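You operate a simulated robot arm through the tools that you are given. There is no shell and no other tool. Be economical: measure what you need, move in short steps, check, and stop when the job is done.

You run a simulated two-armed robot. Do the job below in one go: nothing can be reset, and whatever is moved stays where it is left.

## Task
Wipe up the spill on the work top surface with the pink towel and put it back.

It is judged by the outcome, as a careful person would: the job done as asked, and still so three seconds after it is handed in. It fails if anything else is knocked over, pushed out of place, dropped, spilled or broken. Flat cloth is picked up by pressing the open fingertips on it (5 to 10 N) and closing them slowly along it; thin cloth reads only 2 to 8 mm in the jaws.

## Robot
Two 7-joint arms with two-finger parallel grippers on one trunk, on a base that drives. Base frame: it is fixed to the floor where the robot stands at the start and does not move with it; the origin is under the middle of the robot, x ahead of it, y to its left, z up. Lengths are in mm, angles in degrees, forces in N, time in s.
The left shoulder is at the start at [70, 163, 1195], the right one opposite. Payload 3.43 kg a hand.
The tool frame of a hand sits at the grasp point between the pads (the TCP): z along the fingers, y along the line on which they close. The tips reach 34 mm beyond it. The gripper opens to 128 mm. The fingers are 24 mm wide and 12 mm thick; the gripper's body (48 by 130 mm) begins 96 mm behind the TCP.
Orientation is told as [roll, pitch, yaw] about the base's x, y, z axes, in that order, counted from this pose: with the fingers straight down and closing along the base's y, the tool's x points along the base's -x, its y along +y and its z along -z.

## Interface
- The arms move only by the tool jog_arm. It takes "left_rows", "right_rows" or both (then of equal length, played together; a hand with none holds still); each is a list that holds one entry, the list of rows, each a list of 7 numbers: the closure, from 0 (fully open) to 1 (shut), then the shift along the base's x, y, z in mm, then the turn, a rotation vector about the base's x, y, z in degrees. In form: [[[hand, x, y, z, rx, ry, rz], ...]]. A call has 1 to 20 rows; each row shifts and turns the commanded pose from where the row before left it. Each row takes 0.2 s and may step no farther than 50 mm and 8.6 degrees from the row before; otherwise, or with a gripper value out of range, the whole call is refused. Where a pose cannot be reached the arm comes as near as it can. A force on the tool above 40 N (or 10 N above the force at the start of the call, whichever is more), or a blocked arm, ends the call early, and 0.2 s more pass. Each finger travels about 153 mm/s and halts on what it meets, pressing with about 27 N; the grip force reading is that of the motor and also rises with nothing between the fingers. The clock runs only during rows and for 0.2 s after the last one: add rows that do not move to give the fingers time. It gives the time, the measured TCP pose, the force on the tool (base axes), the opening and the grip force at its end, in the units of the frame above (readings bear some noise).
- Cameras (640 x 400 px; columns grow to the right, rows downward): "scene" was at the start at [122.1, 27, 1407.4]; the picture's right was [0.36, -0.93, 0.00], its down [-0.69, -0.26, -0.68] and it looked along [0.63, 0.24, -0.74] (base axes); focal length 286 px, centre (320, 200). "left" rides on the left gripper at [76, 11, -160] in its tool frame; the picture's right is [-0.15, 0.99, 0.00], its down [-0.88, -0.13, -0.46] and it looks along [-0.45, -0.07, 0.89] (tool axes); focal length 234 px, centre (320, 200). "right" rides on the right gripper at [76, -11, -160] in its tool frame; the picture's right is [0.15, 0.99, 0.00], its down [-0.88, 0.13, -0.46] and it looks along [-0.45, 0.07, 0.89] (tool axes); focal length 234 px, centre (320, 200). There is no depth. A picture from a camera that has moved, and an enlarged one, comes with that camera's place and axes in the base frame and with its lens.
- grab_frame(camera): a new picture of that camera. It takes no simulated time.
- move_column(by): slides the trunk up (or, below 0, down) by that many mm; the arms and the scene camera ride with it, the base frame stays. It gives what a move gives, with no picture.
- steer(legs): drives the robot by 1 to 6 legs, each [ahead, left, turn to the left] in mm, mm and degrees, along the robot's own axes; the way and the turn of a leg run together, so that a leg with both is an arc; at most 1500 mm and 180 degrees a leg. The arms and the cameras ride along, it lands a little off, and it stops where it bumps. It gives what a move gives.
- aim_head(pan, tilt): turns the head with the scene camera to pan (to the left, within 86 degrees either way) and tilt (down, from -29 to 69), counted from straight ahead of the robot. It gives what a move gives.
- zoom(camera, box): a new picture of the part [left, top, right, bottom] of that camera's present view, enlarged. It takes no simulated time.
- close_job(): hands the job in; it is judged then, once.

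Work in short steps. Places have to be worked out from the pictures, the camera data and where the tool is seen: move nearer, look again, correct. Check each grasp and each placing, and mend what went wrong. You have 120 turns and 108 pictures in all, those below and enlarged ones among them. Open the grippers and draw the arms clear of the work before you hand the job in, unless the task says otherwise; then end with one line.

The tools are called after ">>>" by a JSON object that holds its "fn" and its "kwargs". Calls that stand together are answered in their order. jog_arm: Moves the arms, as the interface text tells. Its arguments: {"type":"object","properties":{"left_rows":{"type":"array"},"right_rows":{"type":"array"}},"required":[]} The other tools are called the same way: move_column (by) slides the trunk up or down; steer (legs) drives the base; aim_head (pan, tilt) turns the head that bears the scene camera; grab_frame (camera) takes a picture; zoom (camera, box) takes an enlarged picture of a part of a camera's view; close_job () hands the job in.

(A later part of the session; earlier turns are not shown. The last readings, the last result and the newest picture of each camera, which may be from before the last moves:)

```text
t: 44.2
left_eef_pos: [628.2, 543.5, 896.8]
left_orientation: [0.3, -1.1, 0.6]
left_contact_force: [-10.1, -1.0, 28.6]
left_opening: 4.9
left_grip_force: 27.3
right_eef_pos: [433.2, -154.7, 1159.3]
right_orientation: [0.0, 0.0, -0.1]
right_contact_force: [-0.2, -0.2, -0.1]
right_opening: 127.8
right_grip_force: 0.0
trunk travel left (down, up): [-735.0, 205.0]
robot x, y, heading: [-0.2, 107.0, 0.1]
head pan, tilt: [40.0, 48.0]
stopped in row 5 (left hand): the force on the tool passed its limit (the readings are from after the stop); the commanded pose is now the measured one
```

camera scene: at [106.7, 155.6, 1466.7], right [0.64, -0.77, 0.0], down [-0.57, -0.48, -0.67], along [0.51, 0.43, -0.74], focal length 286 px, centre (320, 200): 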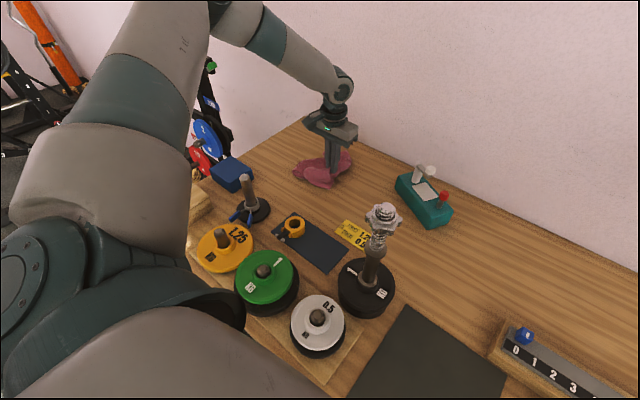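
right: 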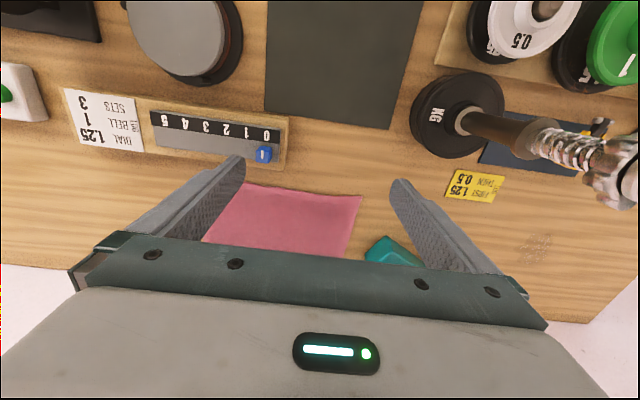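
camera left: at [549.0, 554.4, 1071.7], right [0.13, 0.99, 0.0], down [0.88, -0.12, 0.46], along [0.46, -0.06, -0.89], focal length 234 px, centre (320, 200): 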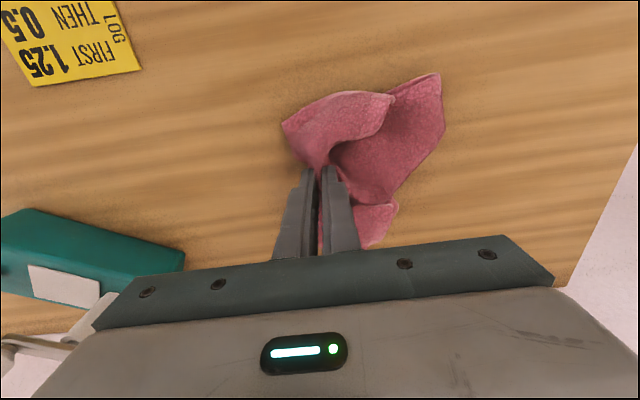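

Pressed on the cloth at 28 N. I'll ease off slightly and wipe in strokes across the stain.

>>> {"fn": "jog_arm", "kwargs": {"left_rows": [[[1, 0, 0, 2, 0, 0, 0], [1, 0, -15, 0, 0, 0, 0], [1, 0, -15, 0, 0, 0, 0], [1, 0, 15, 0, 0, 0, 0], [1, 0, 15, 0, 0, 0, 0], [1, 0, 15, 0, 0, 0, 0], [1, 0, 15, 0, 0, 0, 0], [1, 0, 15, 0, 0, 0, 0], [1, 0, 15, 0, 0, 0, 0], [1, 0, 15, 0, 0, 0, 0], [1, 0, 0, 0, 0, 0, 0]]]}}

>>> {"fn": "grab_frame", "kwargs": {"camera": "left"}}

```text
t: 46.6
left_eef_pos: [628.4, 620.1, 895.4]
left_orientation: [0.2, -0.8, 0.8]
left_contact_force: [0.2, -2.3, 8.5]
left_opening: 5.2
left_grip_force: 26.9
right_eef_pos: [434.1, -154.2, 1158.4]
right_orientation: [0.0, 0.1, -0.3]
right_contact_force: [0.0, -0.5, -0.7]
right_opening: 128.0
right_grip_force: 0.0
trunk travel left (down, up): [-735.0, 205.0]
robot x, y, heading: [1.4, 110.9, 0.1]
head pan, tilt: [40.0, 48.0]
```

```text
75 pictures are left
camera left: at [550.2, 629.9, 1054.3], right [0.13, 0.99, 0.01], down [0.87, -0.12, 0.47], along [0.47, -0.06, -0.88], focal length 234 px, centre (320, 200)
```

left: 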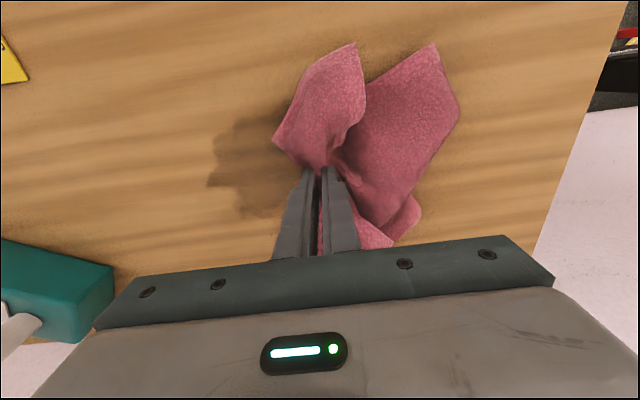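

The stain at x 575–666, y 522–600 is still visible. I'll zoom in to see whether the stroke had any effect.

>>> {"fn": "zoom", "kwargs": {"camera": "left", "box": [160, 80, 320, 240]}}

```text
2.50 times, centred on (240, 160) of left
camera zoom: at [550.2, 629.9, 1054.3], right [0.13, 0.99, 0.01], down [0.87, -0.12, 0.47], along [0.47, -0.06, -0.88], focal length 585 px, centre (520, 300)
```

zoom: 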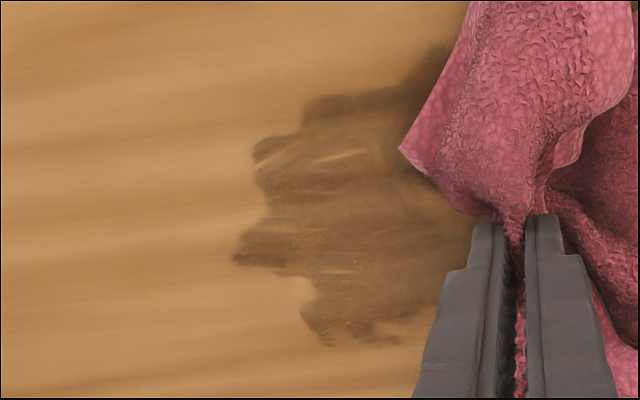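

There are clear streaks, so the wiping works but needs more passes. I'll do back-and-forth strokes with a bit more pressure, stepping in +x.

>>> {"fn": "jog_arm", "kwargs": {"left_rows": [[[1, 0, -12, -1.5, 0, 0, 0], [1, 0, -25, 0, 0, 0, 0], [1, 0, -25, 0, 0, 0, 0], [1, 0, -25, 0, 0, 0, 0], [1, 0, -25, 0, 0, 0, 0], [1, 14, 0, 0, 0, 0, 0], [1, 0, 25, 0, 0, 0, 0], [1, 0, 25, 0, 0, 0, 0], [1, 0, 25, 0, 0, 0, 0], [1, 0, 25, 0, 0, 0, 0], [1, 14, 0, 0, 0, 0, 0], [1, 0, -25, 0, 0, 0, 0], [1, 0, -25, 0, 0, 0, 0], [1, 0, -25, 0, 0, 0, 0], [1, 0, -25, 0, 0, 0, 0], [1, 0, 0, 0, 0, 0, 0]]]}}

>>> {"fn": "grab_frame", "kwargs": {"camera": "left"}}

```text
t: 50.0
left_eef_pos: [653.4, 507.9, 899.5]
left_orientation: [0.1, -0.9, 0.9]
left_contact_force: [-1.1, 0.5, 1.2]
left_opening: 5.0
left_grip_force: 27.3
left hand out of reach, approached as far as the arm can: row 11, 15
right_eef_pos: [436.6, -152.1, 1157.9]
right_orientation: [-0.1, 0.1, -0.2]
right_contact_force: [0.2, -0.1, -0.4]
right_opening: 128.2
right_grip_force: 0.1
trunk travel left (down, up): [-735.0, 205.0]
robot x, y, heading: [-2.9, 107.1, -0.1]
head pan, tilt: [40.0, 48.0]
```

```text
73 pictures are left
camera left: at [574.4, 519.4, 1058.8], right [0.13, 0.99, 0.0], down [0.87, -0.12, 0.47], along [0.47, -0.06, -0.88], focal length 234 px, centre (320, 200)
```

left: 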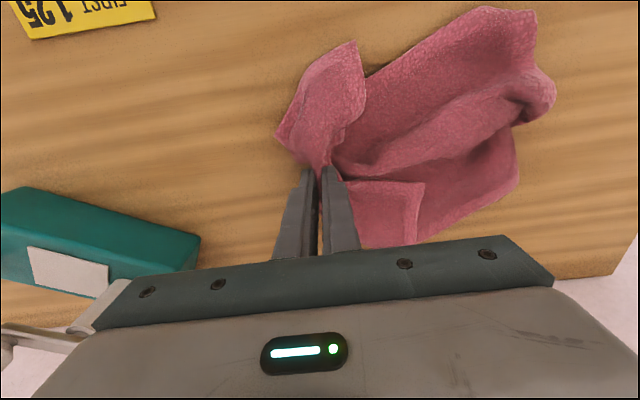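

Beyond x≈650 the arm runs out of reach with the trunk this high. I'll lift the hand 60 mm and lower the trunk 60 mm to regain reach.

>>> {"fn": "jog_arm", "kwargs": {"left_rows": [[[1, -10, 10, 30, 0, 0, 0], [1, 0, 10, 35, 0, 0, 0], [1, 0, 0, 0, 0, 0, 0]]]}}

>>> {"fn": "move_column", "kwargs": {"by": -60}}

>>> {"fn": "grab_frame", "kwargs": {"camera": "left"}}

>>> {"fn": "grab_frame", "kwargs": {"camera": "scene"}}

```text
t: 50.8
left_eef_pos: [643.5, 528.7, 964.7]
left_orientation: [0.1, -0.8, 0.8]
left_contact_force: [-0.6, -0.4, -0.2]
left_opening: 4.7
left_grip_force: 27.1
right_eef_pos: [436.0, -153.7, 1157.4]
right_orientation: [-0.1, 0.2, -0.2]
right_contact_force: [-0.1, -0.1, -0.1]
right_opening: 127.8
right_grip_force: 0.1
trunk travel left (down, up): [-735.0, 205.0]
robot x, y, heading: [-3.3, 106.2, 0.1]
head pan, tilt: [40.0, 48.0]
```

```text
t: 51.8
left_eef_pos: [643.1, 528.9, 905.6]
left_orientation: [0.1, -0.9, 0.7]
left_contact_force: [0.0, 0.0, 0.8]
left_opening: 4.8
left_grip_force: 26.7
right_eef_pos: [435.0, -153.4, 1097.9]
right_orientation: [0.0, 0.1, -0.1]
right_contact_force: [0.3, -0.8, -0.2]
right_opening: 127.9
right_grip_force: 0.1
trunk travel left (down, up): [-675.0, 265.0]
robot x, y, heading: [2.0, 109.3, -0.1]
head pan, tilt: [40.0, 48.0]
```

```text
72 pictures are left
camera left: at [564.9, 539.3, 1064.3], right [0.13, 0.99, 0.0], down [0.88, -0.12, 0.47], along [0.47, -0.06, -0.88], focal length 234 px, centre (320, 200)
```

left: 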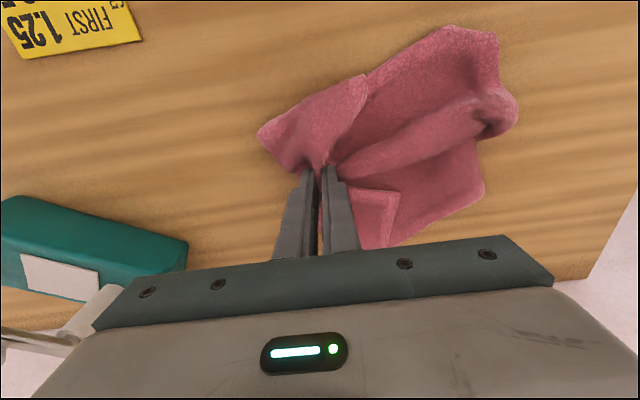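

```text
71 pictures are left
camera scene: at [106.8, 155.4, 1406.8], right [0.64, -0.77, 0.0], down [-0.57, -0.48, -0.67], along [0.51, 0.43, -0.74], focal length 286 px, centre (320, 200)
```

scene: 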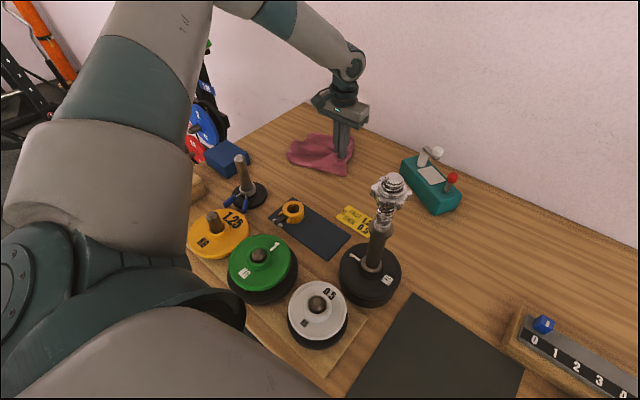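

Now I'll press and stroke from the far side (x≈662) inwards.

>>> {"fn": "jog_arm", "kwargs": {"left_rows": [[[1, 20, -15, 0, 0, 0, 0], [1, 0, 0, -5, 0, 0, 0], [1, 0, 0, -4, 0, 0, 0], [1, 0, 0, -2, 0, 0, 0], [1, 0, 0, 0, 0, 0, 0]]]}}

```text
t: 53.0
left_eef_pos: [663.7, 512.8, 894.5]
left_orientation: [0.2, -0.9, 0.8]
left_contact_force: [1.1, 0.0, 6.3]
left_opening: 4.9
left_grip_force: 27.3
right_eef_pos: [434.7, -154.2, 1098.5]
right_orientation: [0.1, 0.1, -0.2]
right_contact_force: [-0.2, 0.5, 1.2]
right_opening: 128.0
right_grip_force: 0.1
trunk travel left (down, up): [-675.0, 265.0]
robot x, y, heading: [-2.3, 104.8, -0.3]
head pan, tilt: [40.0, 48.0]
```

Reach is good here with a 6 N press. I'll add 1 mm and stroke.

>>> {"fn": "jog_arm", "kwargs": {"left_rows": [[[1, 0, 0, -1, 0, 0, 0], [1, 0, 25, 0, 0, 0, 0], [1, 0, 25, 0, 0, 0, 0], [1, 0, 25, 0, 0, 0, 0], [1, 0, 25, 0, 0, 0, 0], [1, -14, 0, 0, 0, 0, 0], [1, 0, -25, 0, 0, 0, 0], [1, 0, -25, 0, 0, 0, 0], [1, 0, -25, 0, 0, 0, 0], [1, 0, -25, 0, 0, 0, 0], [1, -14, 0, 0, 0, 0, 0], [1, 0, 25, 0, 0, 0, 0], [1, 0, 25, 0, 0, 0, 0], [1, 0, 25, 0, 0, 0, 0], [1, 0, 25, 0, 0, 0, 0], [1, 0, 0, 0, 0, 0, 0]]]}}

>>> {"fn": "grab_frame", "kwargs": {"camera": "left"}}

```text
t: 56.4
left_eef_pos: [634.9, 612.2, 894.6]
left_orientation: [0.2, -1.0, 0.8]
left_contact_force: [1.1, -1.0, 8.8]
left_opening: 4.8
left_grip_force: 27.1
right_eef_pos: [436.1, -154.7, 1097.8]
right_orientation: [0.1, 0.1, -0.2]
right_contact_force: [0.4, -0.1, -0.2]
right_opening: 128.0
right_grip_force: 0.1
trunk travel left (down, up): [-675.0, 265.0]
robot x, y, heading: [-1.5, 106.9, -0.1]
head pan, tilt: [40.0, 48.0]
```

```text
70 pictures are left
camera left: at [556.4, 623.2, 1052.9], right [0.13, 0.99, 0.01], down [0.87, -0.12, 0.47], along [0.47, -0.06, -0.88], focal length 234 px, centre (320, 200)
```

left: 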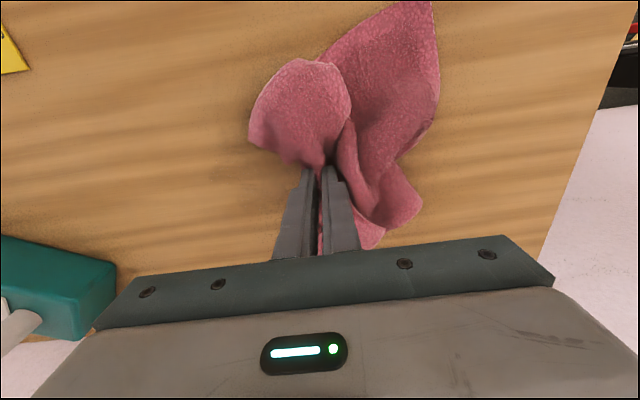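

Most of the stain is gone already. I'll continue strokes toward smaller x (620 down to 578).

>>> {"fn": "jog_arm", "kwargs": {"left_rows": [[[1, -14, 0, 0, 0, 0, 0], [1, 0, -25, 0, 0, 0, 0], [1, 0, -25, 0, 0, 0, 0], [1, 0, -25, 0, 0, 0, 0], [1, 0, -25, 0, 0, 0, 0], [1, -14, 0, 0, 0, 0, 0], [1, 0, 25, 0, 0, 0, 0], [1, 0, 25, 0, 0, 0, 0], [1, 0, 25, 0, 0, 0, 0], [1, 0, 25, 0, 0, 0, 0], [1, -14, 0, 0, 0, 0, 0], [1, 0, -25, 0, 0, 0, 0], [1, 0, -25, 0, 0, 0, 0], [1, 0, -25, 0, 0, 0, 0], [1, 0, -25, 0, 0, 0, 0], [1, -14, 0, 0, 0, 0, 0], [1, 0, 25, 0, 0, 0, 0], [1, 0, 25, 0, 0, 0, 0], [1, 0, 25, 0, 0, 0, 0], [1, 0, 25, 0, 0, 0, 0]]]}}

>>> {"fn": "zoom", "kwargs": {"camera": "left", "box": [120, 40, 440, 240]}}

```text
t: 60.6
left_eef_pos: [579.3, 614.3, 893.8]
left_orientation: [0.1, -0.8, 0.8]
left_contact_force: [0.0, -2.6, 8.0]
left_opening: 4.9
left_grip_force: 27.4
right_eef_pos: [434.3, -153.9, 1097.9]
right_orientation: [0.0, 0.1, -0.2]
right_contact_force: [-0.8, 0.2, -0.8]
right_opening: 128.1
right_grip_force: 0.1
trunk travel left (down, up): [-675.0, 265.0]
robot x, y, heading: [-0.1, 105.1, -0.1]
head pan, tilt: [40.0, 48.0]
```

```text
2.00 times, centred on (280, 140) of left
camera zoom: at [500.5, 624.8, 1052.9], right [0.13, 0.99, 0.0], down [0.88, -0.12, 0.47], along [0.47, -0.06, -0.88], focal length 468 px, centre (400, 320)
```

zoom: 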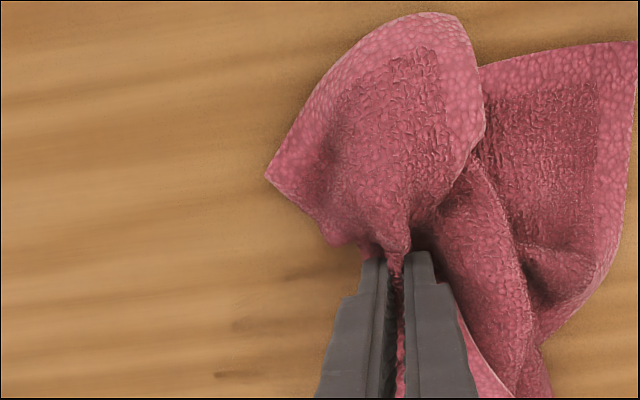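

Only faint traces are left. I'll lift the towel straight up and move it aside to inspect the whole area.

>>> {"fn": "jog_arm", "kwargs": {"left_rows": [[[1, 0, 0, 30, 0, 0, 0], [1, 0, 20, 40, 0, 0, 0], [1, 0, 30, 35, 0, 0, 0], [1, 0, 30, 35, 0, 0, 0], [1, 0, 0, 0, 0, 0, 0]]]}}

>>> {"fn": "zoom", "kwargs": {"camera": "left", "box": [120, 20, 440, 220]}}

>>> {"fn": "zoom", "kwargs": {"camera": "scene", "box": [230, 80, 470, 230]}}

```text
t: 61.8
left_eef_pos: [580.6, 695.3, 1032.0]
left_orientation: [0.2, -0.8, 0.8]
left_contact_force: [0.4, 0.2, -0.5]
left_opening: 5.1
left_grip_force: 27.2
right_eef_pos: [435.8, -153.2, 1097.7]
right_orientation: [0.1, 0.1, -0.1]
right_contact_force: [0.5, 1.1, 0.6]
right_opening: 128.0
right_grip_force: 0.0
trunk travel left (down, up): [-675.0, 265.0]
robot x, y, heading: [-0.3, 105.1, -0.1]
head pan, tilt: [40.0, 48.0]
```

```text
2.00 times, centred on (280, 120) of left
camera zoom: at [501.9, 705.0, 1192.0], right [0.13, 0.99, 0.0], down [0.88, -0.12, 0.47], along [0.46, -0.06, -0.88], focal length 468 px, centre (400, 360)
```

zoom: 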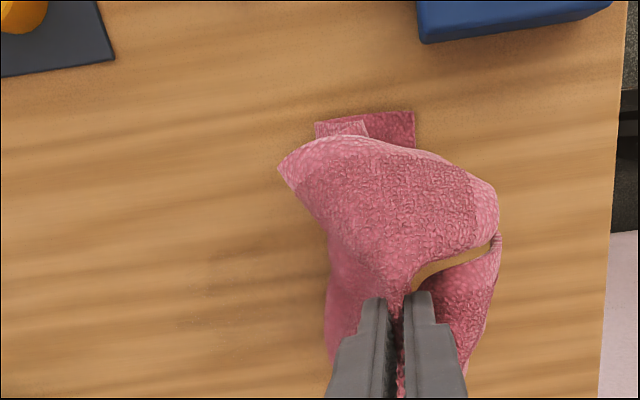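

```text
2.67 times, centred on (350, 155) of scene
camera zoom: at [107.5, 155.3, 1406.6], right [0.64, -0.77, 0.0], down [-0.57, -0.48, -0.67], along [0.51, 0.43, -0.74], focal length 761 px, centre (240, 320)
```

zoom: 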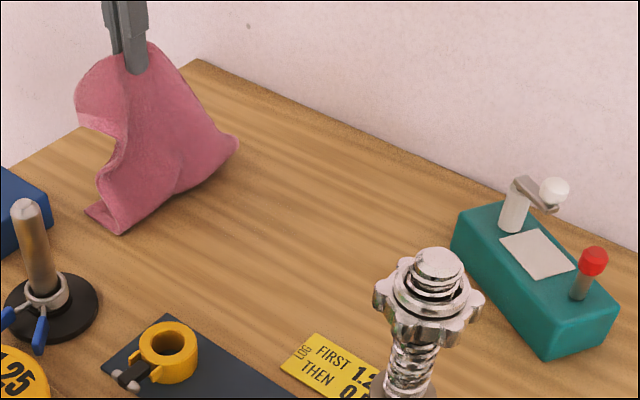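

The stain spot should be near (257, 218) in that scene zoom, and it looks nearly clean. I'll zoom closer to check for residue.

>>> {"fn": "zoom", "kwargs": {"camera": "scene", "box": [300, 130, 380, 190]}}

>>> {"fn": "zoom", "kwargs": {"camera": "left", "box": [160, 80, 290, 220]}}

```text
6.67 times, centred on (340, 160) of scene
camera zoom: at [107.5, 155.3, 1406.6], right [0.64, -0.77, 0.0], down [-0.57, -0.48, -0.67], along [0.51, 0.43, -0.74], focal length 1903 px, centre (187, 467)
```

zoom: 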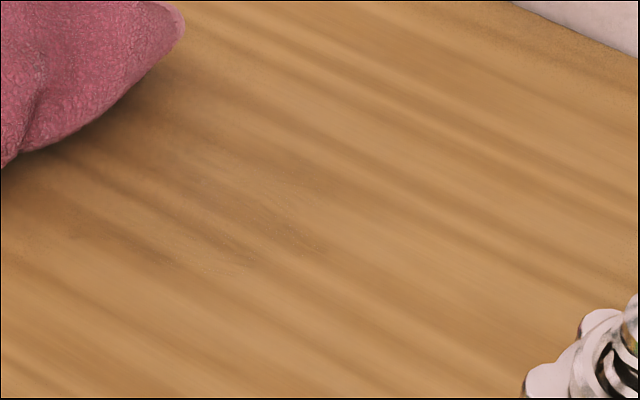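

```text
2.86 times, centred on (225, 150) of left
camera zoom: at [501.9, 705.0, 1192.0], right [0.13, 0.99, 0.0], down [0.88, -0.12, 0.47], along [0.46, -0.06, -0.88], focal length 669 px, centre (591, 343)
```

zoom: 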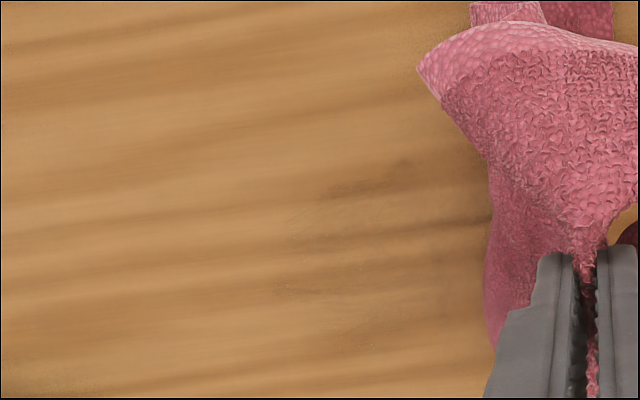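

Faint traces are still visible across the patch's edges. I'll do a second pass with strokes along x, covering x 560–668, y 612–510.

>>> {"fn": "jog_arm", "kwargs": {"left_rows": [[[1, -5, -20, -35, 0, 0, 0], [1, -5, -20, -35, 0, 0, 0], [1, -5, -20, -30, 0, 0, 0], [1, -5, -20, -25, 0, 0, 0], [1, 0, -3, -6, 0, 0, 0], [1, 0, 0, -4, 0, 0, 0], [1, 0, 0, 0, 0, 0, 0]]]}}

```text
t: 63.4
left_eef_pos: [558.6, 611.1, 897.4]
left_orientation: [0.1, -1.0, 0.8]
left_contact_force: [0.5, -0.3, 0.9]
left_opening: 4.8
left_grip_force: 27.1
right_eef_pos: [435.0, -154.2, 1096.5]
right_orientation: [0.1, 0.1, -0.3]
right_contact_force: [-0.2, 0.7, -0.4]
right_opening: 128.1
right_grip_force: 0.0
trunk travel left (down, up): [-675.0, 265.0]
robot x, y, heading: [0.2, 107.8, -0.3]
head pan, tilt: [40.0, 48.0]
```

Now I'll press about 5 mm further and stroke along x.

>>> {"fn": "jog_arm", "kwargs": {"left_rows": [[[1, 0, 0, -3, 0, 0, 0], [1, 2, 0, -2.5, 0, 0, 0], [1, 27, 0, 0, 0, 0, 0], [1, 27, 0, 0, 0, 0, 0], [1, 27, 0, 0, 0, 0, 0], [1, 27, 0, 0, 0, 0, 0], [1, 0, -14, 0, 0, 0, 0], [1, -27, 0, 0, 0, 0, 0], [1, -27, 0, 0, 0, 0, 0], [1, -27, 0, 0, 0, 0, 0], [1, -27, 0, 0, 0, 0, 0], [1, 0, -14, 0, 0, 0, 0], [1, 27, 0, 0, 0, 0, 0], [1, 27, 0, 0, 0, 0, 0], [1, 27, 0, 0, 0, 0, 0], [1, 27, 0, 0, 0, 0, 0], [1, 0, -14, 0, 0, 0, 0], [1, 0, 0, 0, 0, 0, 0]]]}}

>>> {"fn": "jog_arm", "kwargs": {"left_rows": [[[1, -27, 0, 0, 0, 0, 0], [1, -27, 0, 0, 0, 0, 0], [1, -27, 0, 0, 0, 0, 0], [1, -27, 0, 0, 0, 0, 0], [1, 0, -14, 0, 0, 0, 0], [1, 27, 0, 0, 0, 0, 0], [1, 27, 0, 0, 0, 0, 0], [1, 27, 0, 0, 0, 0, 0], [1, 27, 0, 0, 0, 0, 0], [1, 0, -14, 0, 0, 0, 0], [1, -27, 0, 0, 0, 0, 0], [1, -27, 0, 0, 0, 0, 0], [1, -27, 0, 0, 0, 0, 0], [1, -27, 0, 0, 0, 0, 0], [1, 0, -14, 0, 0, 0, 0], [1, 27, 0, 0, 0, 0, 0], [1, 27, 0, 0, 0, 0, 0], [1, 27, 0, 0, 0, 0, 0], [1, 27, 0, 0, 0, 0, 0]]]}}

```text
t: 67.2
left_eef_pos: [669.8, 568.3, 892.3]
left_orientation: [0.0, -1.0, 0.8]
left_contact_force: [-0.3, -0.4, 1.9]
left_opening: 4.7
left_grip_force: 26.5
right_eef_pos: [434.2, -153.6, 1097.8]
right_orientation: [0.0, 0.1, -0.2]
right_contact_force: [-0.6, 0.4, -0.4]
right_opening: 128.0
right_grip_force: 0.0
trunk travel left (down, up): [-675.0, 265.0]
robot x, y, heading: [-1.6, 105.1, 0.1]
head pan, tilt: [40.0, 48.0]
```

```text
t: 71.2
left_eef_pos: [670.2, 526.7, 892.9]
left_orientation: [0.0, -0.8, 0.8]
left_contact_force: [-0.8, -0.7, 1.6]
left_opening: 4.7
left_grip_force: 27.0
right_eef_pos: [435.7, -153.0, 1097.1]
right_orientation: [0.1, 0.1, -0.1]
right_contact_force: [0.1, 0.7, 0.4]
right_opening: 127.9
right_grip_force: 0.0
trunk travel left (down, up): [-675.0, 265.0]
robot x, y, heading: [-0.3, 109.0, -0.2]
head pan, tilt: [40.0, 48.0]
```

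Pressure was light there. I'll press 2.5 mm more and go back over it in the reverse direction.

>>> {"fn": "jog_arm", "kwargs": {"left_rows": [[[1, 0, -12, -2.5, 0, 0, 0], [1, -27, 0, 0, 0, 0, 0], [1, -27, 0, 0, 0, 0, 0], [1, -27, 0, 0, 0, 0, 0], [1, -27, 0, 0, 0, 0, 0], [1, 0, 14, 0, 0, 0, 0], [1, 27, 0, 0, 0, 0, 0], [1, 27, 0, 0, 0, 0, 0], [1, 27, 0, 0, 0, 0, 0], [1, 27, 0, 0, 0, 0, 0], [1, 0, 14, 0, 0, 0, 0], [1, -27, 0, 0, 0, 0, 0], [1, -27, 0, 0, 0, 0, 0], [1, -27, 0, 0, 0, 0, 0], [1, -27, 0, 0, 0, 0, 0], [1, 0, 14, 0, 0, 0, 0], [1, 0, 0, 0, 0, 0, 0]]]}}

>>> {"fn": "jog_arm", "kwargs": {"left_rows": [[[1, 27, 0, 0, 0, 0, 0], [1, 27, 0, 0, 0, 0, 0], [1, 27, 0, 0, 0, 0, 0], [1, 27, 0, 0, 0, 0, 0], [1, 0, 14, 0, 0, 0, 0], [1, -27, 0, 0, 0, 0, 0], [1, -27, 0, 0, 0, 0, 0], [1, -27, 0, 0, 0, 0, 0], [1, -27, 0, 0, 0, 0, 0], [1, 0, 14, 0, 0, 0, 0], [1, 27, 0, 0, 0, 0, 0], [1, 27, 0, 0, 0, 0, 0], [1, 27, 0, 0, 0, 0, 0], [1, 27, 0, 0, 0, 0, 0], [1, 0, 14, 0, 0, 0, 0], [1, -27, 0, 0, 0, 0, 0], [1, -27, 0, 0, 0, 0, 0], [1, -27, 0, 0, 0, 0, 0], [1, -27, 0, 0, 0, 0, 0], [1, 0, 0, 0, 0, 0, 0]]]}}

```text
t: 74.8
left_eef_pos: [560.1, 555.8, 890.9]
left_orientation: [0.1, -0.8, 0.7]
left_contact_force: [-0.6, -1.1, 3.8]
left_opening: 4.8
left_grip_force: 26.9
right_eef_pos: [434.7, -154.2, 1097.5]
right_orientation: [0.0, 0.0, -0.2]
right_contact_force: [-0.5, 0.0, -1.1]
right_opening: 128.1
right_grip_force: 0.1
trunk travel left (down, up): [-675.0, 265.0]
robot x, y, heading: [-1.6, 107.2, 0.0]
head pan, tilt: [40.0, 48.0]
```

```text
t: 79.0
left_eef_pos: [559.9, 599.2, 889.2]
left_orientation: [0.1, -0.7, 0.8]
left_contact_force: [-0.3, 0.1, 5.0]
left_opening: 5.4
left_grip_force: 27.4
right_eef_pos: [436.1, -153.9, 1097.5]
right_orientation: [-0.1, 0.0, -0.1]
right_contact_force: [0.3, 0.1, -0.3]
right_opening: 127.9
right_grip_force: 0.2
trunk travel left (down, up): [-675.0, 265.0]
robot x, y, heading: [-2.4, 104.5, 0.0]
head pan, tilt: [40.0, 48.0]
```

Second pass done. I'll lift the towel higher and inspect the area.

>>> {"fn": "jog_arm", "kwargs": {"left_rows": [[[1, 0, 0, 30, 0, 0, 0], [1, 10, 20, 40, 0, 0, 0], [1, 10, 25, 40, 0, 0, 0], [1, 10, 25, 40, 0, 0, 0], [1, 10, 10, 40, 0, 0, 0], [1, 0, 0, 0, 0, 0, 0]]]}}

>>> {"fn": "zoom", "kwargs": {"camera": "scene", "box": [280, 115, 400, 190]}}

>>> {"fn": "zoom", "kwargs": {"camera": "left", "box": [160, 40, 320, 180]}}

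```text
t: 80.4
left_eef_pos: [601.0, 679.2, 1080.8]
left_orientation: [0.1, -0.9, 0.8]
left_contact_force: [0.1, 0.5, -0.5]
left_opening: 4.9
left_grip_force: 27.3
right_eef_pos: [435.7, -152.7, 1098.5]
right_orientation: [0.1, 0.0, -0.2]
right_contact_force: [1.1, 0.2, 0.2]
right_opening: 128.1
right_grip_force: 0.1
trunk travel left (down, up): [-675.0, 265.0]
robot x, y, heading: [-0.8, 107.7, 0.2]
head pan, tilt: [40.0, 48.0]
```

```text
5.33 times, centred on (340, 152) of scene
camera zoom: at [107.1, 156.2, 1406.6], right [0.64, -0.77, 0.0], down [-0.57, -0.48, -0.67], along [0.51, 0.43, -0.74], focal length 1523 px, centre (213, 453)
```

zoom: 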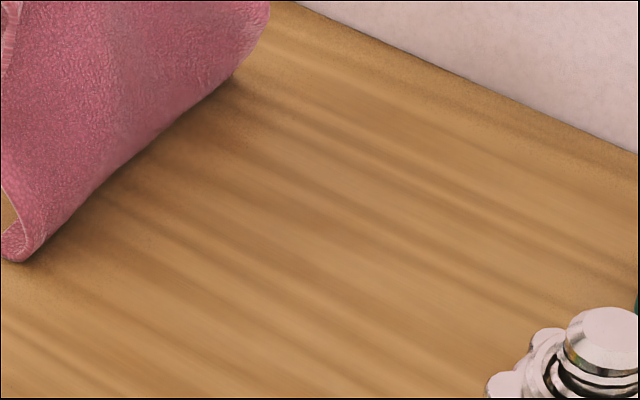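

```text
2.86 times, centred on (240, 110) of left
camera zoom: at [522.6, 689.5, 1238.7], right [0.13, 0.99, 0.0], down [0.88, -0.12, 0.47], along [0.46, -0.06, -0.88], focal length 669 px, centre (549, 457)
```

zoom: 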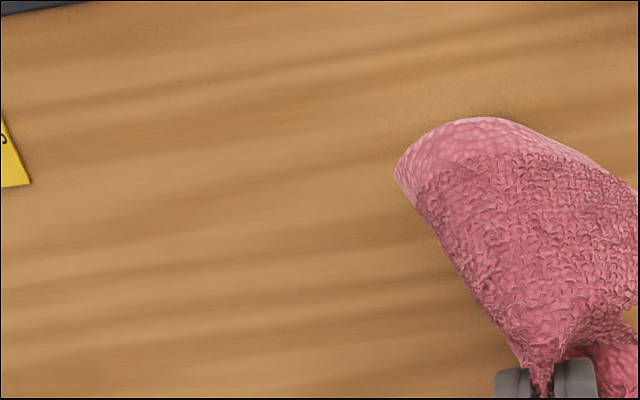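

The area is clean. Next I'll raise the column 200 mm so the towel clears everything, then bring the hand back toward the carry pose.

>>> {"fn": "move_column", "kwargs": {"by": 200}}

>>> {"fn": "jog_arm", "kwargs": {"left_rows": [[[1, 0, -35, 0, 0, 0, 0], [1, 0, -35, 0, 0, 0, 0], [1, 0, -35, 0, 0, 0, 0], [1, 0, -29, 0, 0, 0, 0], [1, 0, 0, 0, 0, 0, 0]]]}}

>>> {"fn": "grab_frame", "kwargs": {"camera": "scene"}}

```text
t: 82.6
left_eef_pos: [600.9, 678.0, 1279.9]
left_orientation: [0.1, -0.8, 0.8]
left_contact_force: [0.1, 0.9, -0.7]
left_opening: 4.9
left_grip_force: 27.1
right_eef_pos: [435.4, -154.5, 1298.2]
right_orientation: [-0.1, 0.1, -0.3]
right_contact_force: [0.3, 0.3, -0.4]
right_opening: 127.9
right_grip_force: 0.1
trunk travel left (down, up): [-875.0, 65.0]
robot x, y, heading: [-3.6, 105.6, -0.0]
head pan, tilt: [40.0, 48.0]
```

```text
t: 83.8
left_eef_pos: [600.5, 543.7, 1278.9]
left_orientation: [0.2, -1.0, 0.7]
left_contact_force: [-0.2, -0.2, 0.0]
left_opening: 4.6
left_grip_force: 26.7
right_eef_pos: [436.5, -153.4, 1298.1]
right_orientation: [0.1, 0.1, -0.2]
right_contact_force: [0.7, 0.5, 0.0]
right_opening: 127.9
right_grip_force: 0.1
trunk travel left (down, up): [-875.0, 65.0]
robot x, y, heading: [-2.6, 104.2, 0.0]
head pan, tilt: [40.0, 48.0]
```

```text
62 pictures are left
camera scene: at [106.9, 156.0, 1606.7], right [0.64, -0.77, 0.0], down [-0.57, -0.48, -0.67], along [0.51, 0.43, -0.74], focal length 286 px, centre (320, 200)
```

scene: 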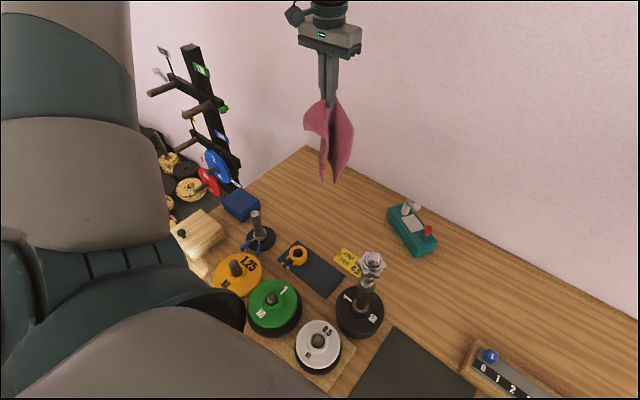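

Spill gone. Now I'll drive back right and turn to the pick-up stance, carrying the towel high.

>>> {"fn": "steer", "kwargs": {"legs": [[0, -255, 0], [0, 0, -20]]}}

>>> {"fn": "grab_frame", "kwargs": {"camera": "scene"}}

```text
t: 86.7
left_eef_pos: [713.5, 62.0, 1278.6]
left_orientation: [0.1, -0.9, -19.0]
left_contact_force: [0.9, -0.5, 0.4]
left_opening: 4.7
left_grip_force: 26.8
right_eef_pos: [321.9, -538.9, 1297.6]
right_orientation: [0.0, 0.1, -20.0]
right_contact_force: [0.3, -0.1, -0.3]
right_opening: 128.2
right_grip_force: 0.0
trunk travel left (down, up): [-875.0, 65.0]
robot x, y, heading: [-1.6, -146.2, -20.0]
head pan, tilt: [40.0, 48.0]
```

```text
61 pictures are left
camera scene: at [117.9, -137.6, 1606.6], right [0.34, -0.94, 0.0], down [-0.7, -0.26, -0.67], along [0.63, 0.23, -0.74], focal length 286 px, centre (320, 200)
```

scene: 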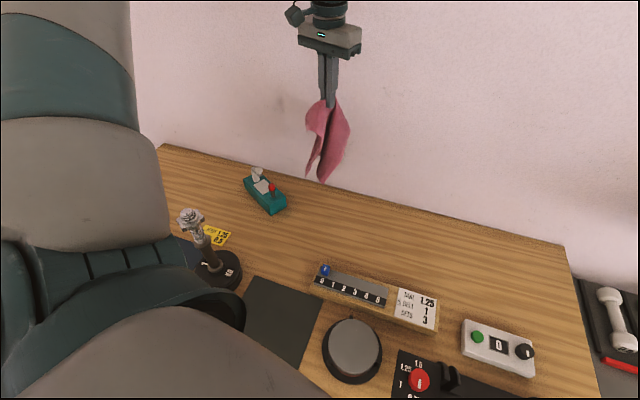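

The towel hangs clear. To lay it from the right edge I need reach to y≈-150, so I'll pull in 50 mm and turn another 12° right.

>>> {"fn": "jog_arm", "kwargs": {"left_rows": [[[1, -25, 0, 0, 0, 0, 0], [1, -30, 0, 0, 0, 0, 0], [1, 0, 0, 0, 0, 0, 0]]]}}

>>> {"fn": "steer", "kwargs": {"legs": [[0, 0, -12]]}}

>>> {"fn": "aim_head", "kwargs": {"pan": 40, "tilt": 42}}

>>> {"fn": "jog_arm", "kwargs": {"left_rows": [[[1, -10, -20, 0, 0, 0, 4], [1, -10, -20, 0, 0, 0, 4], [1, -10, -20, 0, 0, 0, 4], [1, 0, 0, 0, 0, 0, 0]]]}}

>>> {"fn": "grab_frame", "kwargs": {"camera": "scene"}}

```text
t: 87.5
left_eef_pos: [658.3, 60.6, 1278.1]
left_orientation: [0.1, -0.8, -19.0]
left_contact_force: [-0.3, 0.4, -0.9]
left_opening: 5.0
left_grip_force: 27.3
right_eef_pos: [321.8, -541.3, 1296.4]
right_orientation: [0.0, 0.1, -20.1]
right_contact_force: [0.2, -0.2, 0.1]
right_opening: 127.8
right_grip_force: 0.1
trunk travel left (down, up): [-875.0, 65.0]
robot x, y, heading: [0.4, -147.6, -19.8]
head pan, tilt: [40.0, 48.0]
```

```text
t: 88.7
left_eef_pos: [687.8, -81.5, 1277.7]
left_orientation: [0.2, -1.0, -31.0]
left_contact_force: [0.5, 0.4, 0.4]
left_opening: 5.0
left_grip_force: 27.6
right_eef_pos: [232.8, -597.6, 1298.3]
right_orientation: [0.0, 0.1, -32.0]
right_contact_force: [-0.2, 0.1, 0.3]
right_opening: 128.1
right_grip_force: 0.0
trunk travel left (down, up): [-875.0, 65.0]
robot x, y, heading: [-2.9, -150.8, -31.9]
head pan, tilt: [40.0, 48.0]
```

```text
t: 89.3
left_eef_pos: [688.3, -81.4, 1278.1]
left_orientation: [0.1, -0.9, -30.9]
left_contact_force: [-0.3, 0.1, -0.2]
left_opening: 4.8
left_grip_force: 26.7
right_eef_pos: [232.7, -599.5, 1297.9]
right_orientation: [0.0, 0.1, -32.0]
right_contact_force: [0.5, 0.1, -1.0]
right_opening: 128.0
right_grip_force: 0.0
trunk travel left (down, up): [-875.0, 65.0]
robot x, y, heading: [-1.1, -146.7, -31.7]
head pan, tilt: [40.0, 42.0]
```

```text
t: 90.3
left_eef_pos: [656.9, -142.0, 1278.3]
left_orientation: [0.0, -1.0, -19.0]
left_contact_force: [0.0, -0.4, -0.4]
left_opening: 5.0
left_grip_force: 26.8
right_eef_pos: [232.6, -597.6, 1298.7]
right_orientation: [0.0, 0.2, -32.0]
right_contact_force: [0.5, 0.2, -0.2]
right_opening: 127.9
right_grip_force: 0.0
trunk travel left (down, up): [-875.0, 65.0]
robot x, y, heading: [-1.0, -146.9, -31.6]
head pan, tilt: [40.0, 42.0]
```

```text
60 pictures are left
camera scene: at [122.1, -163.1, 1615.2], right [0.14, -0.99, 0.0], down [-0.66, -0.09, -0.74], along [0.74, 0.1, -0.67], focal length 286 px, centre (320, 200)
```

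scene: 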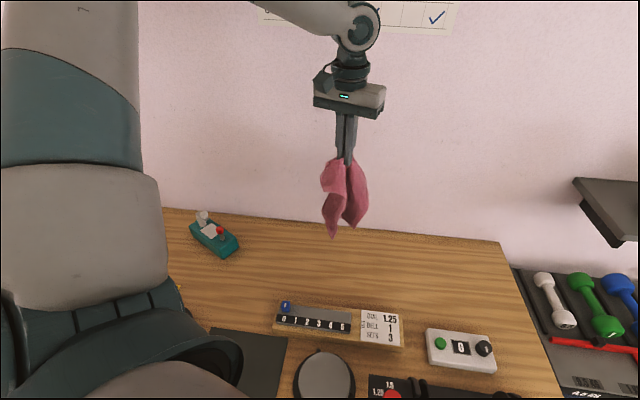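

The towel hangs about 287 mm below the TCP. I'll lower the column 140 mm so its bottom just touches at y≈-142, then look.

>>> {"fn": "move_column", "kwargs": {"by": -140}}

>>> {"fn": "grab_frame", "kwargs": {"camera": "scene"}}

>>> {"fn": "grab_frame", "kwargs": {"camera": "left"}}

```text
t: 92.0
left_eef_pos: [656.9, -141.4, 1138.8]
left_orientation: [0.1, -0.9, -19.0]
left_contact_force: [-0.9, -0.6, 0.1]
left_opening: 4.9
left_grip_force: 26.8
right_eef_pos: [233.4, -597.9, 1158.0]
right_orientation: [0.2, 0.1, -32.0]
right_contact_force: [-0.3, -0.5, 0.1]
right_opening: 128.1
right_grip_force: 0.0
trunk travel left (down, up): [-735.0, 205.0]
robot x, y, heading: [-0.5, -147.0, -32.0]
head pan, tilt: [40.0, 42.0]
```

```text
59 pictures are left
camera scene: at [121.7, -163.7, 1475.3], right [0.14, -0.99, 0.0], down [-0.66, -0.09, -0.74], along [0.74, 0.1, -0.67], focal length 286 px, centre (320, 200)
```

scene: 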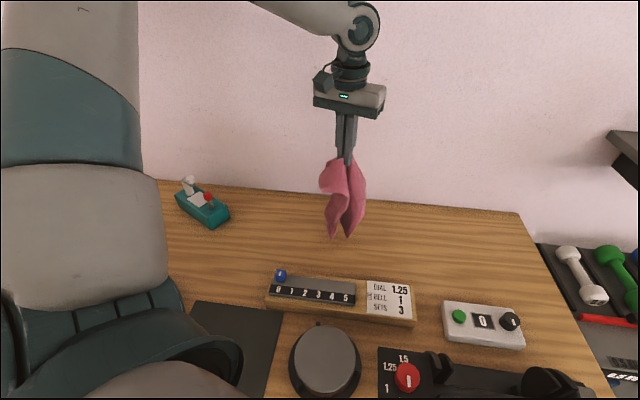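

```text
58 pictures are left
camera left: at [586.7, -104.7, 1297.4], right [0.46, 0.89, 0.0], down [0.78, -0.41, 0.47], along [0.42, -0.21, -0.88], focal length 234 px, centre (320, 200)
```

left: 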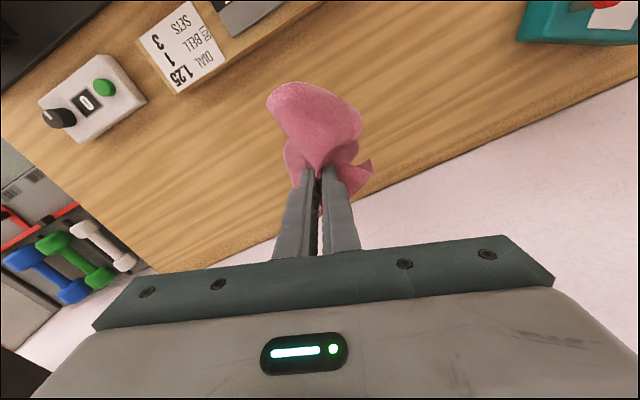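

Now I'll lay it out: lower at about 45° while moving +y, ending near the original grip pose (655, 100).

>>> {"fn": "jog_arm", "kwargs": {"left_rows": [[[1, 0, 5, -15, 0, 0, 0], [1, 0, 17, -18, 0, 0, 0], [1, 0, 18, -18, 0, 0, 0], [1, 0, 19, -18, 0, 0, 0], [1, 0, 20, -18, 0, 0, 0], [1, 0, 20, -18, 0, 0, 0], [1, 0, 20, -18, 0, 0, 0], [1, 0, 20, -18, 0, 0, 0], [1, 0, 20, -18, 0, 0, 0], [1, 0, 20, -18, 0, 0, 0], [1, 0, 20, -18, 0, 0, 0], [1, 0, 0, 0, 0, 0, 0]]]}}

>>> {"fn": "grab_frame", "kwargs": {"camera": "scene"}}

>>> {"fn": "grab_frame", "kwargs": {"camera": "left"}}

```text
t: 94.6
left_eef_pos: [657.3, 57.9, 942.9]
left_orientation: [0.1, -0.9, -19.0]
left_contact_force: [-0.3, -0.9, 0.3]
left_opening: 4.8
left_grip_force: 27.4
right_eef_pos: [233.4, -599.3, 1157.6]
right_orientation: [0.0, 0.0, -32.0]
right_contact_force: [-0.1, 0.6, -1.1]
right_opening: 128.3
right_grip_force: 0.1
trunk travel left (down, up): [-735.0, 205.0]
robot x, y, heading: [-2.8, -144.7, -31.8]
head pan, tilt: [40.0, 42.0]
```

```text
57 pictures are left
camera scene: at [121.7, -164.5, 1475.2], right [0.14, -0.99, 0.0], down [-0.66, -0.09, -0.74], along [0.74, 0.1, -0.67], focal length 286 px, centre (320, 200)
```

scene: 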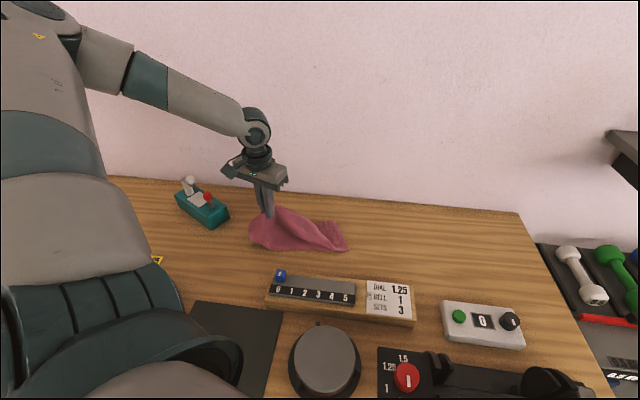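

```text
56 pictures are left
camera left: at [586.1, 94.2, 1102.4], right [0.46, 0.89, 0.0], down [0.78, -0.41, 0.47], along [0.42, -0.21, -0.88], focal length 234 px, centre (320, 200)
```

left: 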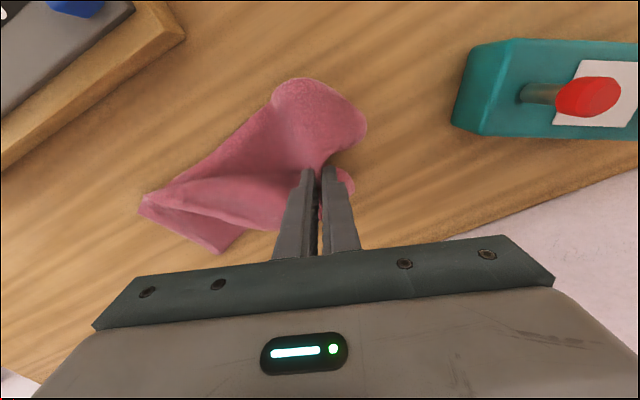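

It's laying out along y but pleated narrow. I'll finish lowering with a gentle pull, then look before releasing.

>>> {"fn": "jog_arm", "kwargs": {"left_rows": [[[1, 0, 12, -16, 0, 0, 0], [1, 0, 12, -16, 0, 0, 0], [1, 0, 12, -12, 0, 0, 0], [1, 0, 5, -5, 0, 0, 0], [1, 0, 0, 0, 0, 0, 0], [0.8, 0, 0, 0, 0, 0, 0], [0.6, 0, 0, 0, 0, 0, 0], [0.6, 0, 0, 0, 0, 0, 0], [0.6, 0, 0, 20, 0, 0, 0], [0.6, 0, 0, 40, 0, 0, 0], [0.6, 0, 0, 40, 0, 0, 0], [0.6, 0, 0, 0, 0, 0, 0]]]}}

>>> {"fn": "grab_frame", "kwargs": {"camera": "scene"}}

>>> {"fn": "grab_frame", "kwargs": {"camera": "left"}}

```text
t: 97.2
left_eef_pos: [657.9, 100.4, 992.8]
left_orientation: [0.1, -0.8, -19.0]
left_contact_force: [0.7, 0.9, 0.2]
left_opening: 51.1
left_grip_force: 0.0
right_eef_pos: [233.1, -598.1, 1157.9]
right_orientation: [0.0, 0.1, -32.1]
right_contact_force: [-1.2, -0.3, -0.4]
right_opening: 128.2
right_grip_force: 0.0
trunk travel left (down, up): [-735.0, 205.0]
robot x, y, heading: [-1.9, -150.0, -32.0]
head pan, tilt: [40.0, 42.0]
```

```text
55 pictures are left
camera scene: at [122.4, -163.6, 1475.1], right [0.14, -0.99, 0.0], down [-0.66, -0.09, -0.74], along [0.74, 0.1, -0.67], focal length 286 px, centre (320, 200)
```

scene: 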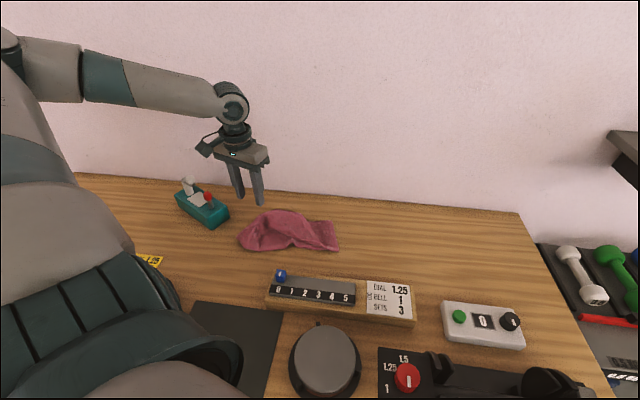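

```text
54 pictures are left
camera left: at [587.1, 135.9, 1152.4], right [0.46, 0.89, 0.0], down [0.78, -0.41, 0.47], along [0.42, -0.21, -0.88], focal length 234 px, centre (320, 200)
```

left: 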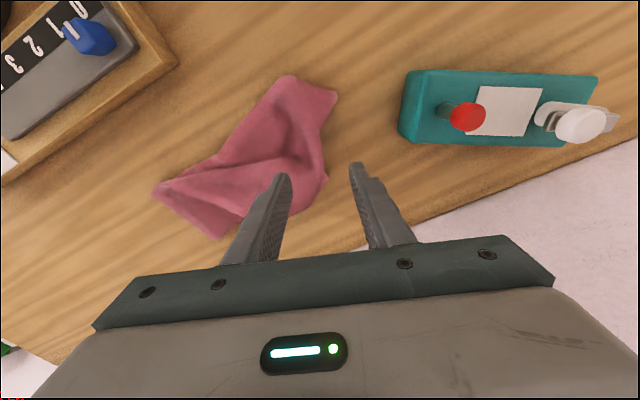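

The towel is back in place but rumpled. I'll zoom in to see which corners are folded, so it can be spread flat again.

>>> {"fn": "zoom", "kwargs": {"camera": "left", "box": [130, 60, 370, 250]}}

>>> {"fn": "zoom", "kwargs": {"camera": "scene", "box": [220, 190, 360, 270]}}

```text
2.11 times, centred on (250, 155) of left
camera zoom: at [587.1, 135.9, 1152.4], right [0.46, 0.89, 0.0], down [0.78, -0.41, 0.47], along [0.42, -0.21, -0.88], focal length 493 px, centre (467, 295)
```

zoom: 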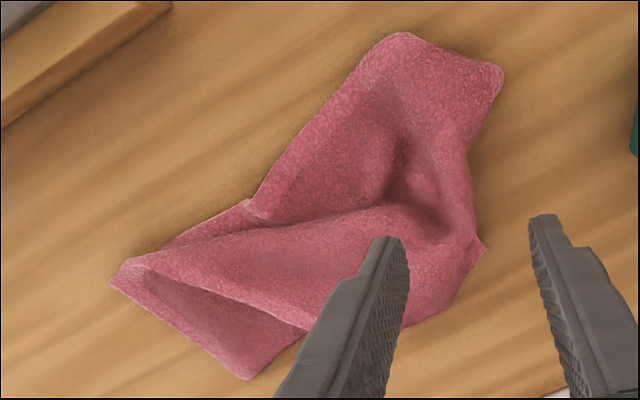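

```text
4.57 times, centred on (290, 230) of scene
camera zoom: at [122.4, -163.6, 1475.1], right [0.14, -0.99, 0.0], down [-0.66, -0.09, -0.74], along [0.74, 0.1, -0.67], focal length 1305 px, centre (457, 63)
```

zoom: 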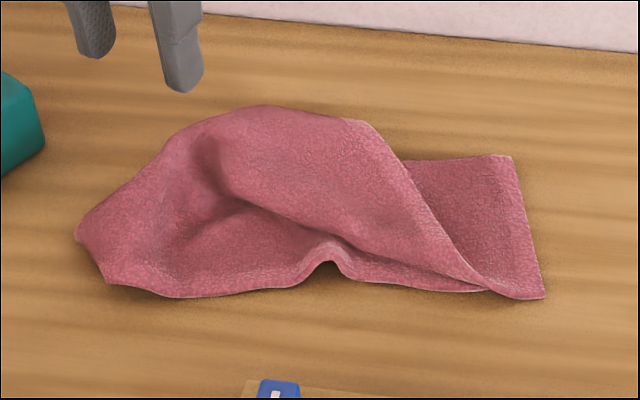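

The footprint is already about right (x 575–725, y -150–145, centre ≈ (650, 0)), but it's folded narrower than before. I'll get a cleaner overhead look before spreading it.

>>> {"fn": "jog_arm", "kwargs": {"left_rows": [[[0.6, -20, -10, 40, 0, 0, 0], [0.6, -20, -20, 40, 0, 0, 0], [0.6, -20, -30, 30, 0, 0, 0], [0.6, -20, -30, 0, 0, 0, 0], [0.6, 0, 0, 0, 0, 0, 0]]]}}

>>> {"fn": "zoom", "kwargs": {"camera": "left", "box": [120, 40, 440, 240]}}

```text
t: 98.4
left_eef_pos: [577.6, 9.7, 1104.2]
left_orientation: [0.1, -0.9, -19.0]
left_contact_force: [-0.5, -0.6, -1.0]
left_opening: 51.6
left_grip_force: 0.2
right_eef_pos: [233.0, -597.4, 1158.6]
right_orientation: [-0.2, 0.2, -32.0]
right_contact_force: [0.5, -0.1, 0.1]
right_opening: 128.2
right_grip_force: 0.0
trunk travel left (down, up): [-735.0, 205.0]
robot x, y, heading: [-2.8, -148.3, -31.8]
head pan, tilt: [40.0, 42.0]
```

```text
2.00 times, centred on (280, 140) of left
camera zoom: at [507.1, 46.2, 1263.5], right [0.46, 0.89, 0.0], down [0.78, -0.41, 0.47], along [0.42, -0.21, -0.88], focal length 468 px, centre (400, 320)
```

zoom: 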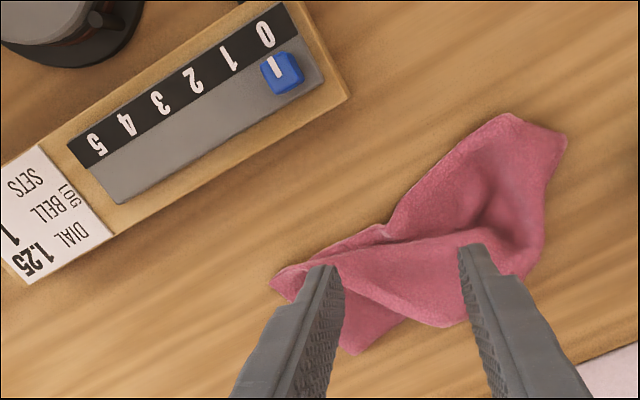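

The top layer's hem seems to run from about (610, -145) to a corner near (722, -10), meaning the near half is flipped over onto the far side. I'll pinch that top layer near the corner and fold it back toward the robot.

>>> {"fn": "jog_arm", "kwargs": {"left_rows": [[[0.7, 40, -10, 0, 0, 0, 0], [0.7, 40, -10, 0, 0, 0, 0], [0.7, 38, -8, 0, 0, 0, 0], [0.7, 0, 0, -40, 0, 0, 0], [0.7, 0, 0, -40, 0, 0, 0], [0.7, 0, 0, -40, 0, 0, 0], [0.7, 0, 0, -30, 0, 0, 0], [0.7, 0, 0, 0, 0, 0, 0]]]}}

>>> {"fn": "zoom", "kwargs": {"camera": "left", "box": [120, 40, 440, 240]}}

>>> {"fn": "zoom", "kwargs": {"camera": "scene", "box": [220, 150, 360, 270]}}

```text
t: 100.2
left_eef_pos: [694.8, -19.5, 953.5]
left_orientation: [0.0, -0.8, -19.1]
left_contact_force: [0.6, -0.2, 0.2]
left_opening: 38.5
left_grip_force: 0.1
right_eef_pos: [231.7, -598.3, 1157.5]
right_orientation: [0.0, 0.1, -32.0]
right_contact_force: [-0.5, -0.8, -0.5]
right_opening: 127.8
right_grip_force: 0.1
trunk travel left (down, up): [-735.0, 205.0]
robot x, y, heading: [-0.1, -147.8, -31.8]
head pan, tilt: [40.0, 42.0]
```

```text
2.00 times, centred on (280, 140) of left
camera zoom: at [623.9, 17.3, 1113.5], right [0.46, 0.89, 0.0], down [0.78, -0.41, 0.47], along [0.42, -0.21, -0.88], focal length 468 px, centre (400, 320)
```

zoom: 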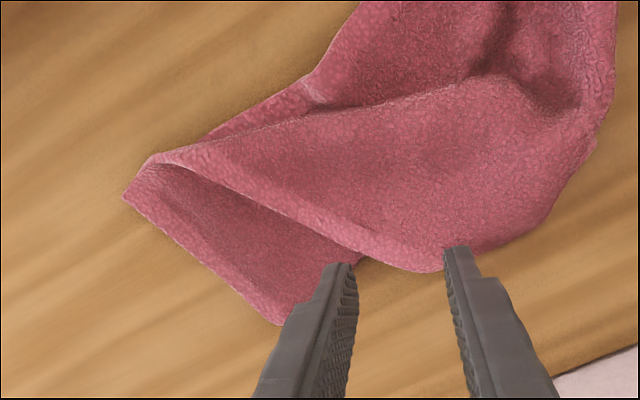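

```text
3.33 times, centred on (290, 210) of scene
camera zoom: at [121.2, -163.7, 1475.3], right [0.14, -0.99, 0.0], down [-0.66, -0.09, -0.74], along [0.74, 0.1, -0.67], focal length 952 px, centre (420, 167)
```

zoom: 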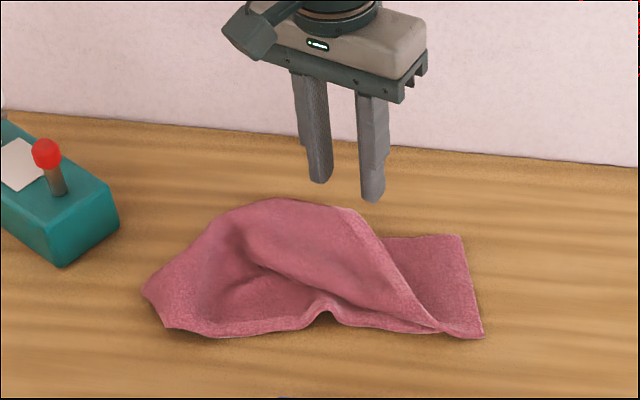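

Now clear: the corner near (721, -12) is the far-left corner, folded over on top. I'll pinch it just inside the corner: shift slightly and descend to contact.

>>> {"fn": "jog_arm", "kwargs": {"left_rows": [[[0.7, 10, 2, -20, 0, 0, 0], [0.7, 0, 0, -15, 0, 0, 0], [0.7, 0, 0, -8, 0, 0, 0], [0.7, 0, 0, -4, 0, 0, 0], [0.7, 0, 0, 0, 0, 0, 0]]]}}

>>> {"fn": "zoom", "kwargs": {"camera": "left", "box": [120, 40, 440, 240]}}

```text
t: 101.4
left_eef_pos: [705.5, -17.5, 906.9]
left_orientation: [0.1, -1.0, -18.9]
left_contact_force: [0.8, 0.7, 0.6]
left_opening: 38.6
left_grip_force: 0.0
right_eef_pos: [231.4, -599.0, 1158.6]
right_orientation: [0.0, 0.0, -32.0]
right_contact_force: [-0.3, 0.7, 0.0]
right_opening: 128.0
right_grip_force: 0.0
trunk travel left (down, up): [-735.0, 205.0]
robot x, y, heading: [-3.8, -147.5, -31.8]
head pan, tilt: [40.0, 42.0]
```

```text
2.00 times, centred on (280, 140) of left
camera zoom: at [634.4, 19.4, 1066.0], right [0.46, 0.89, 0.0], down [0.78, -0.41, 0.47], along [0.42, -0.21, -0.88], focal length 468 px, centre (400, 320)
```

zoom: 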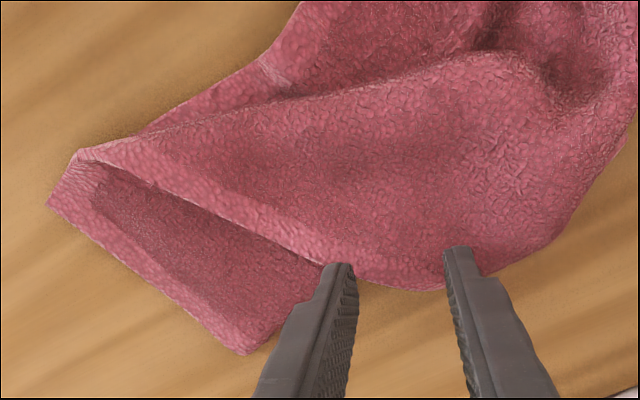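

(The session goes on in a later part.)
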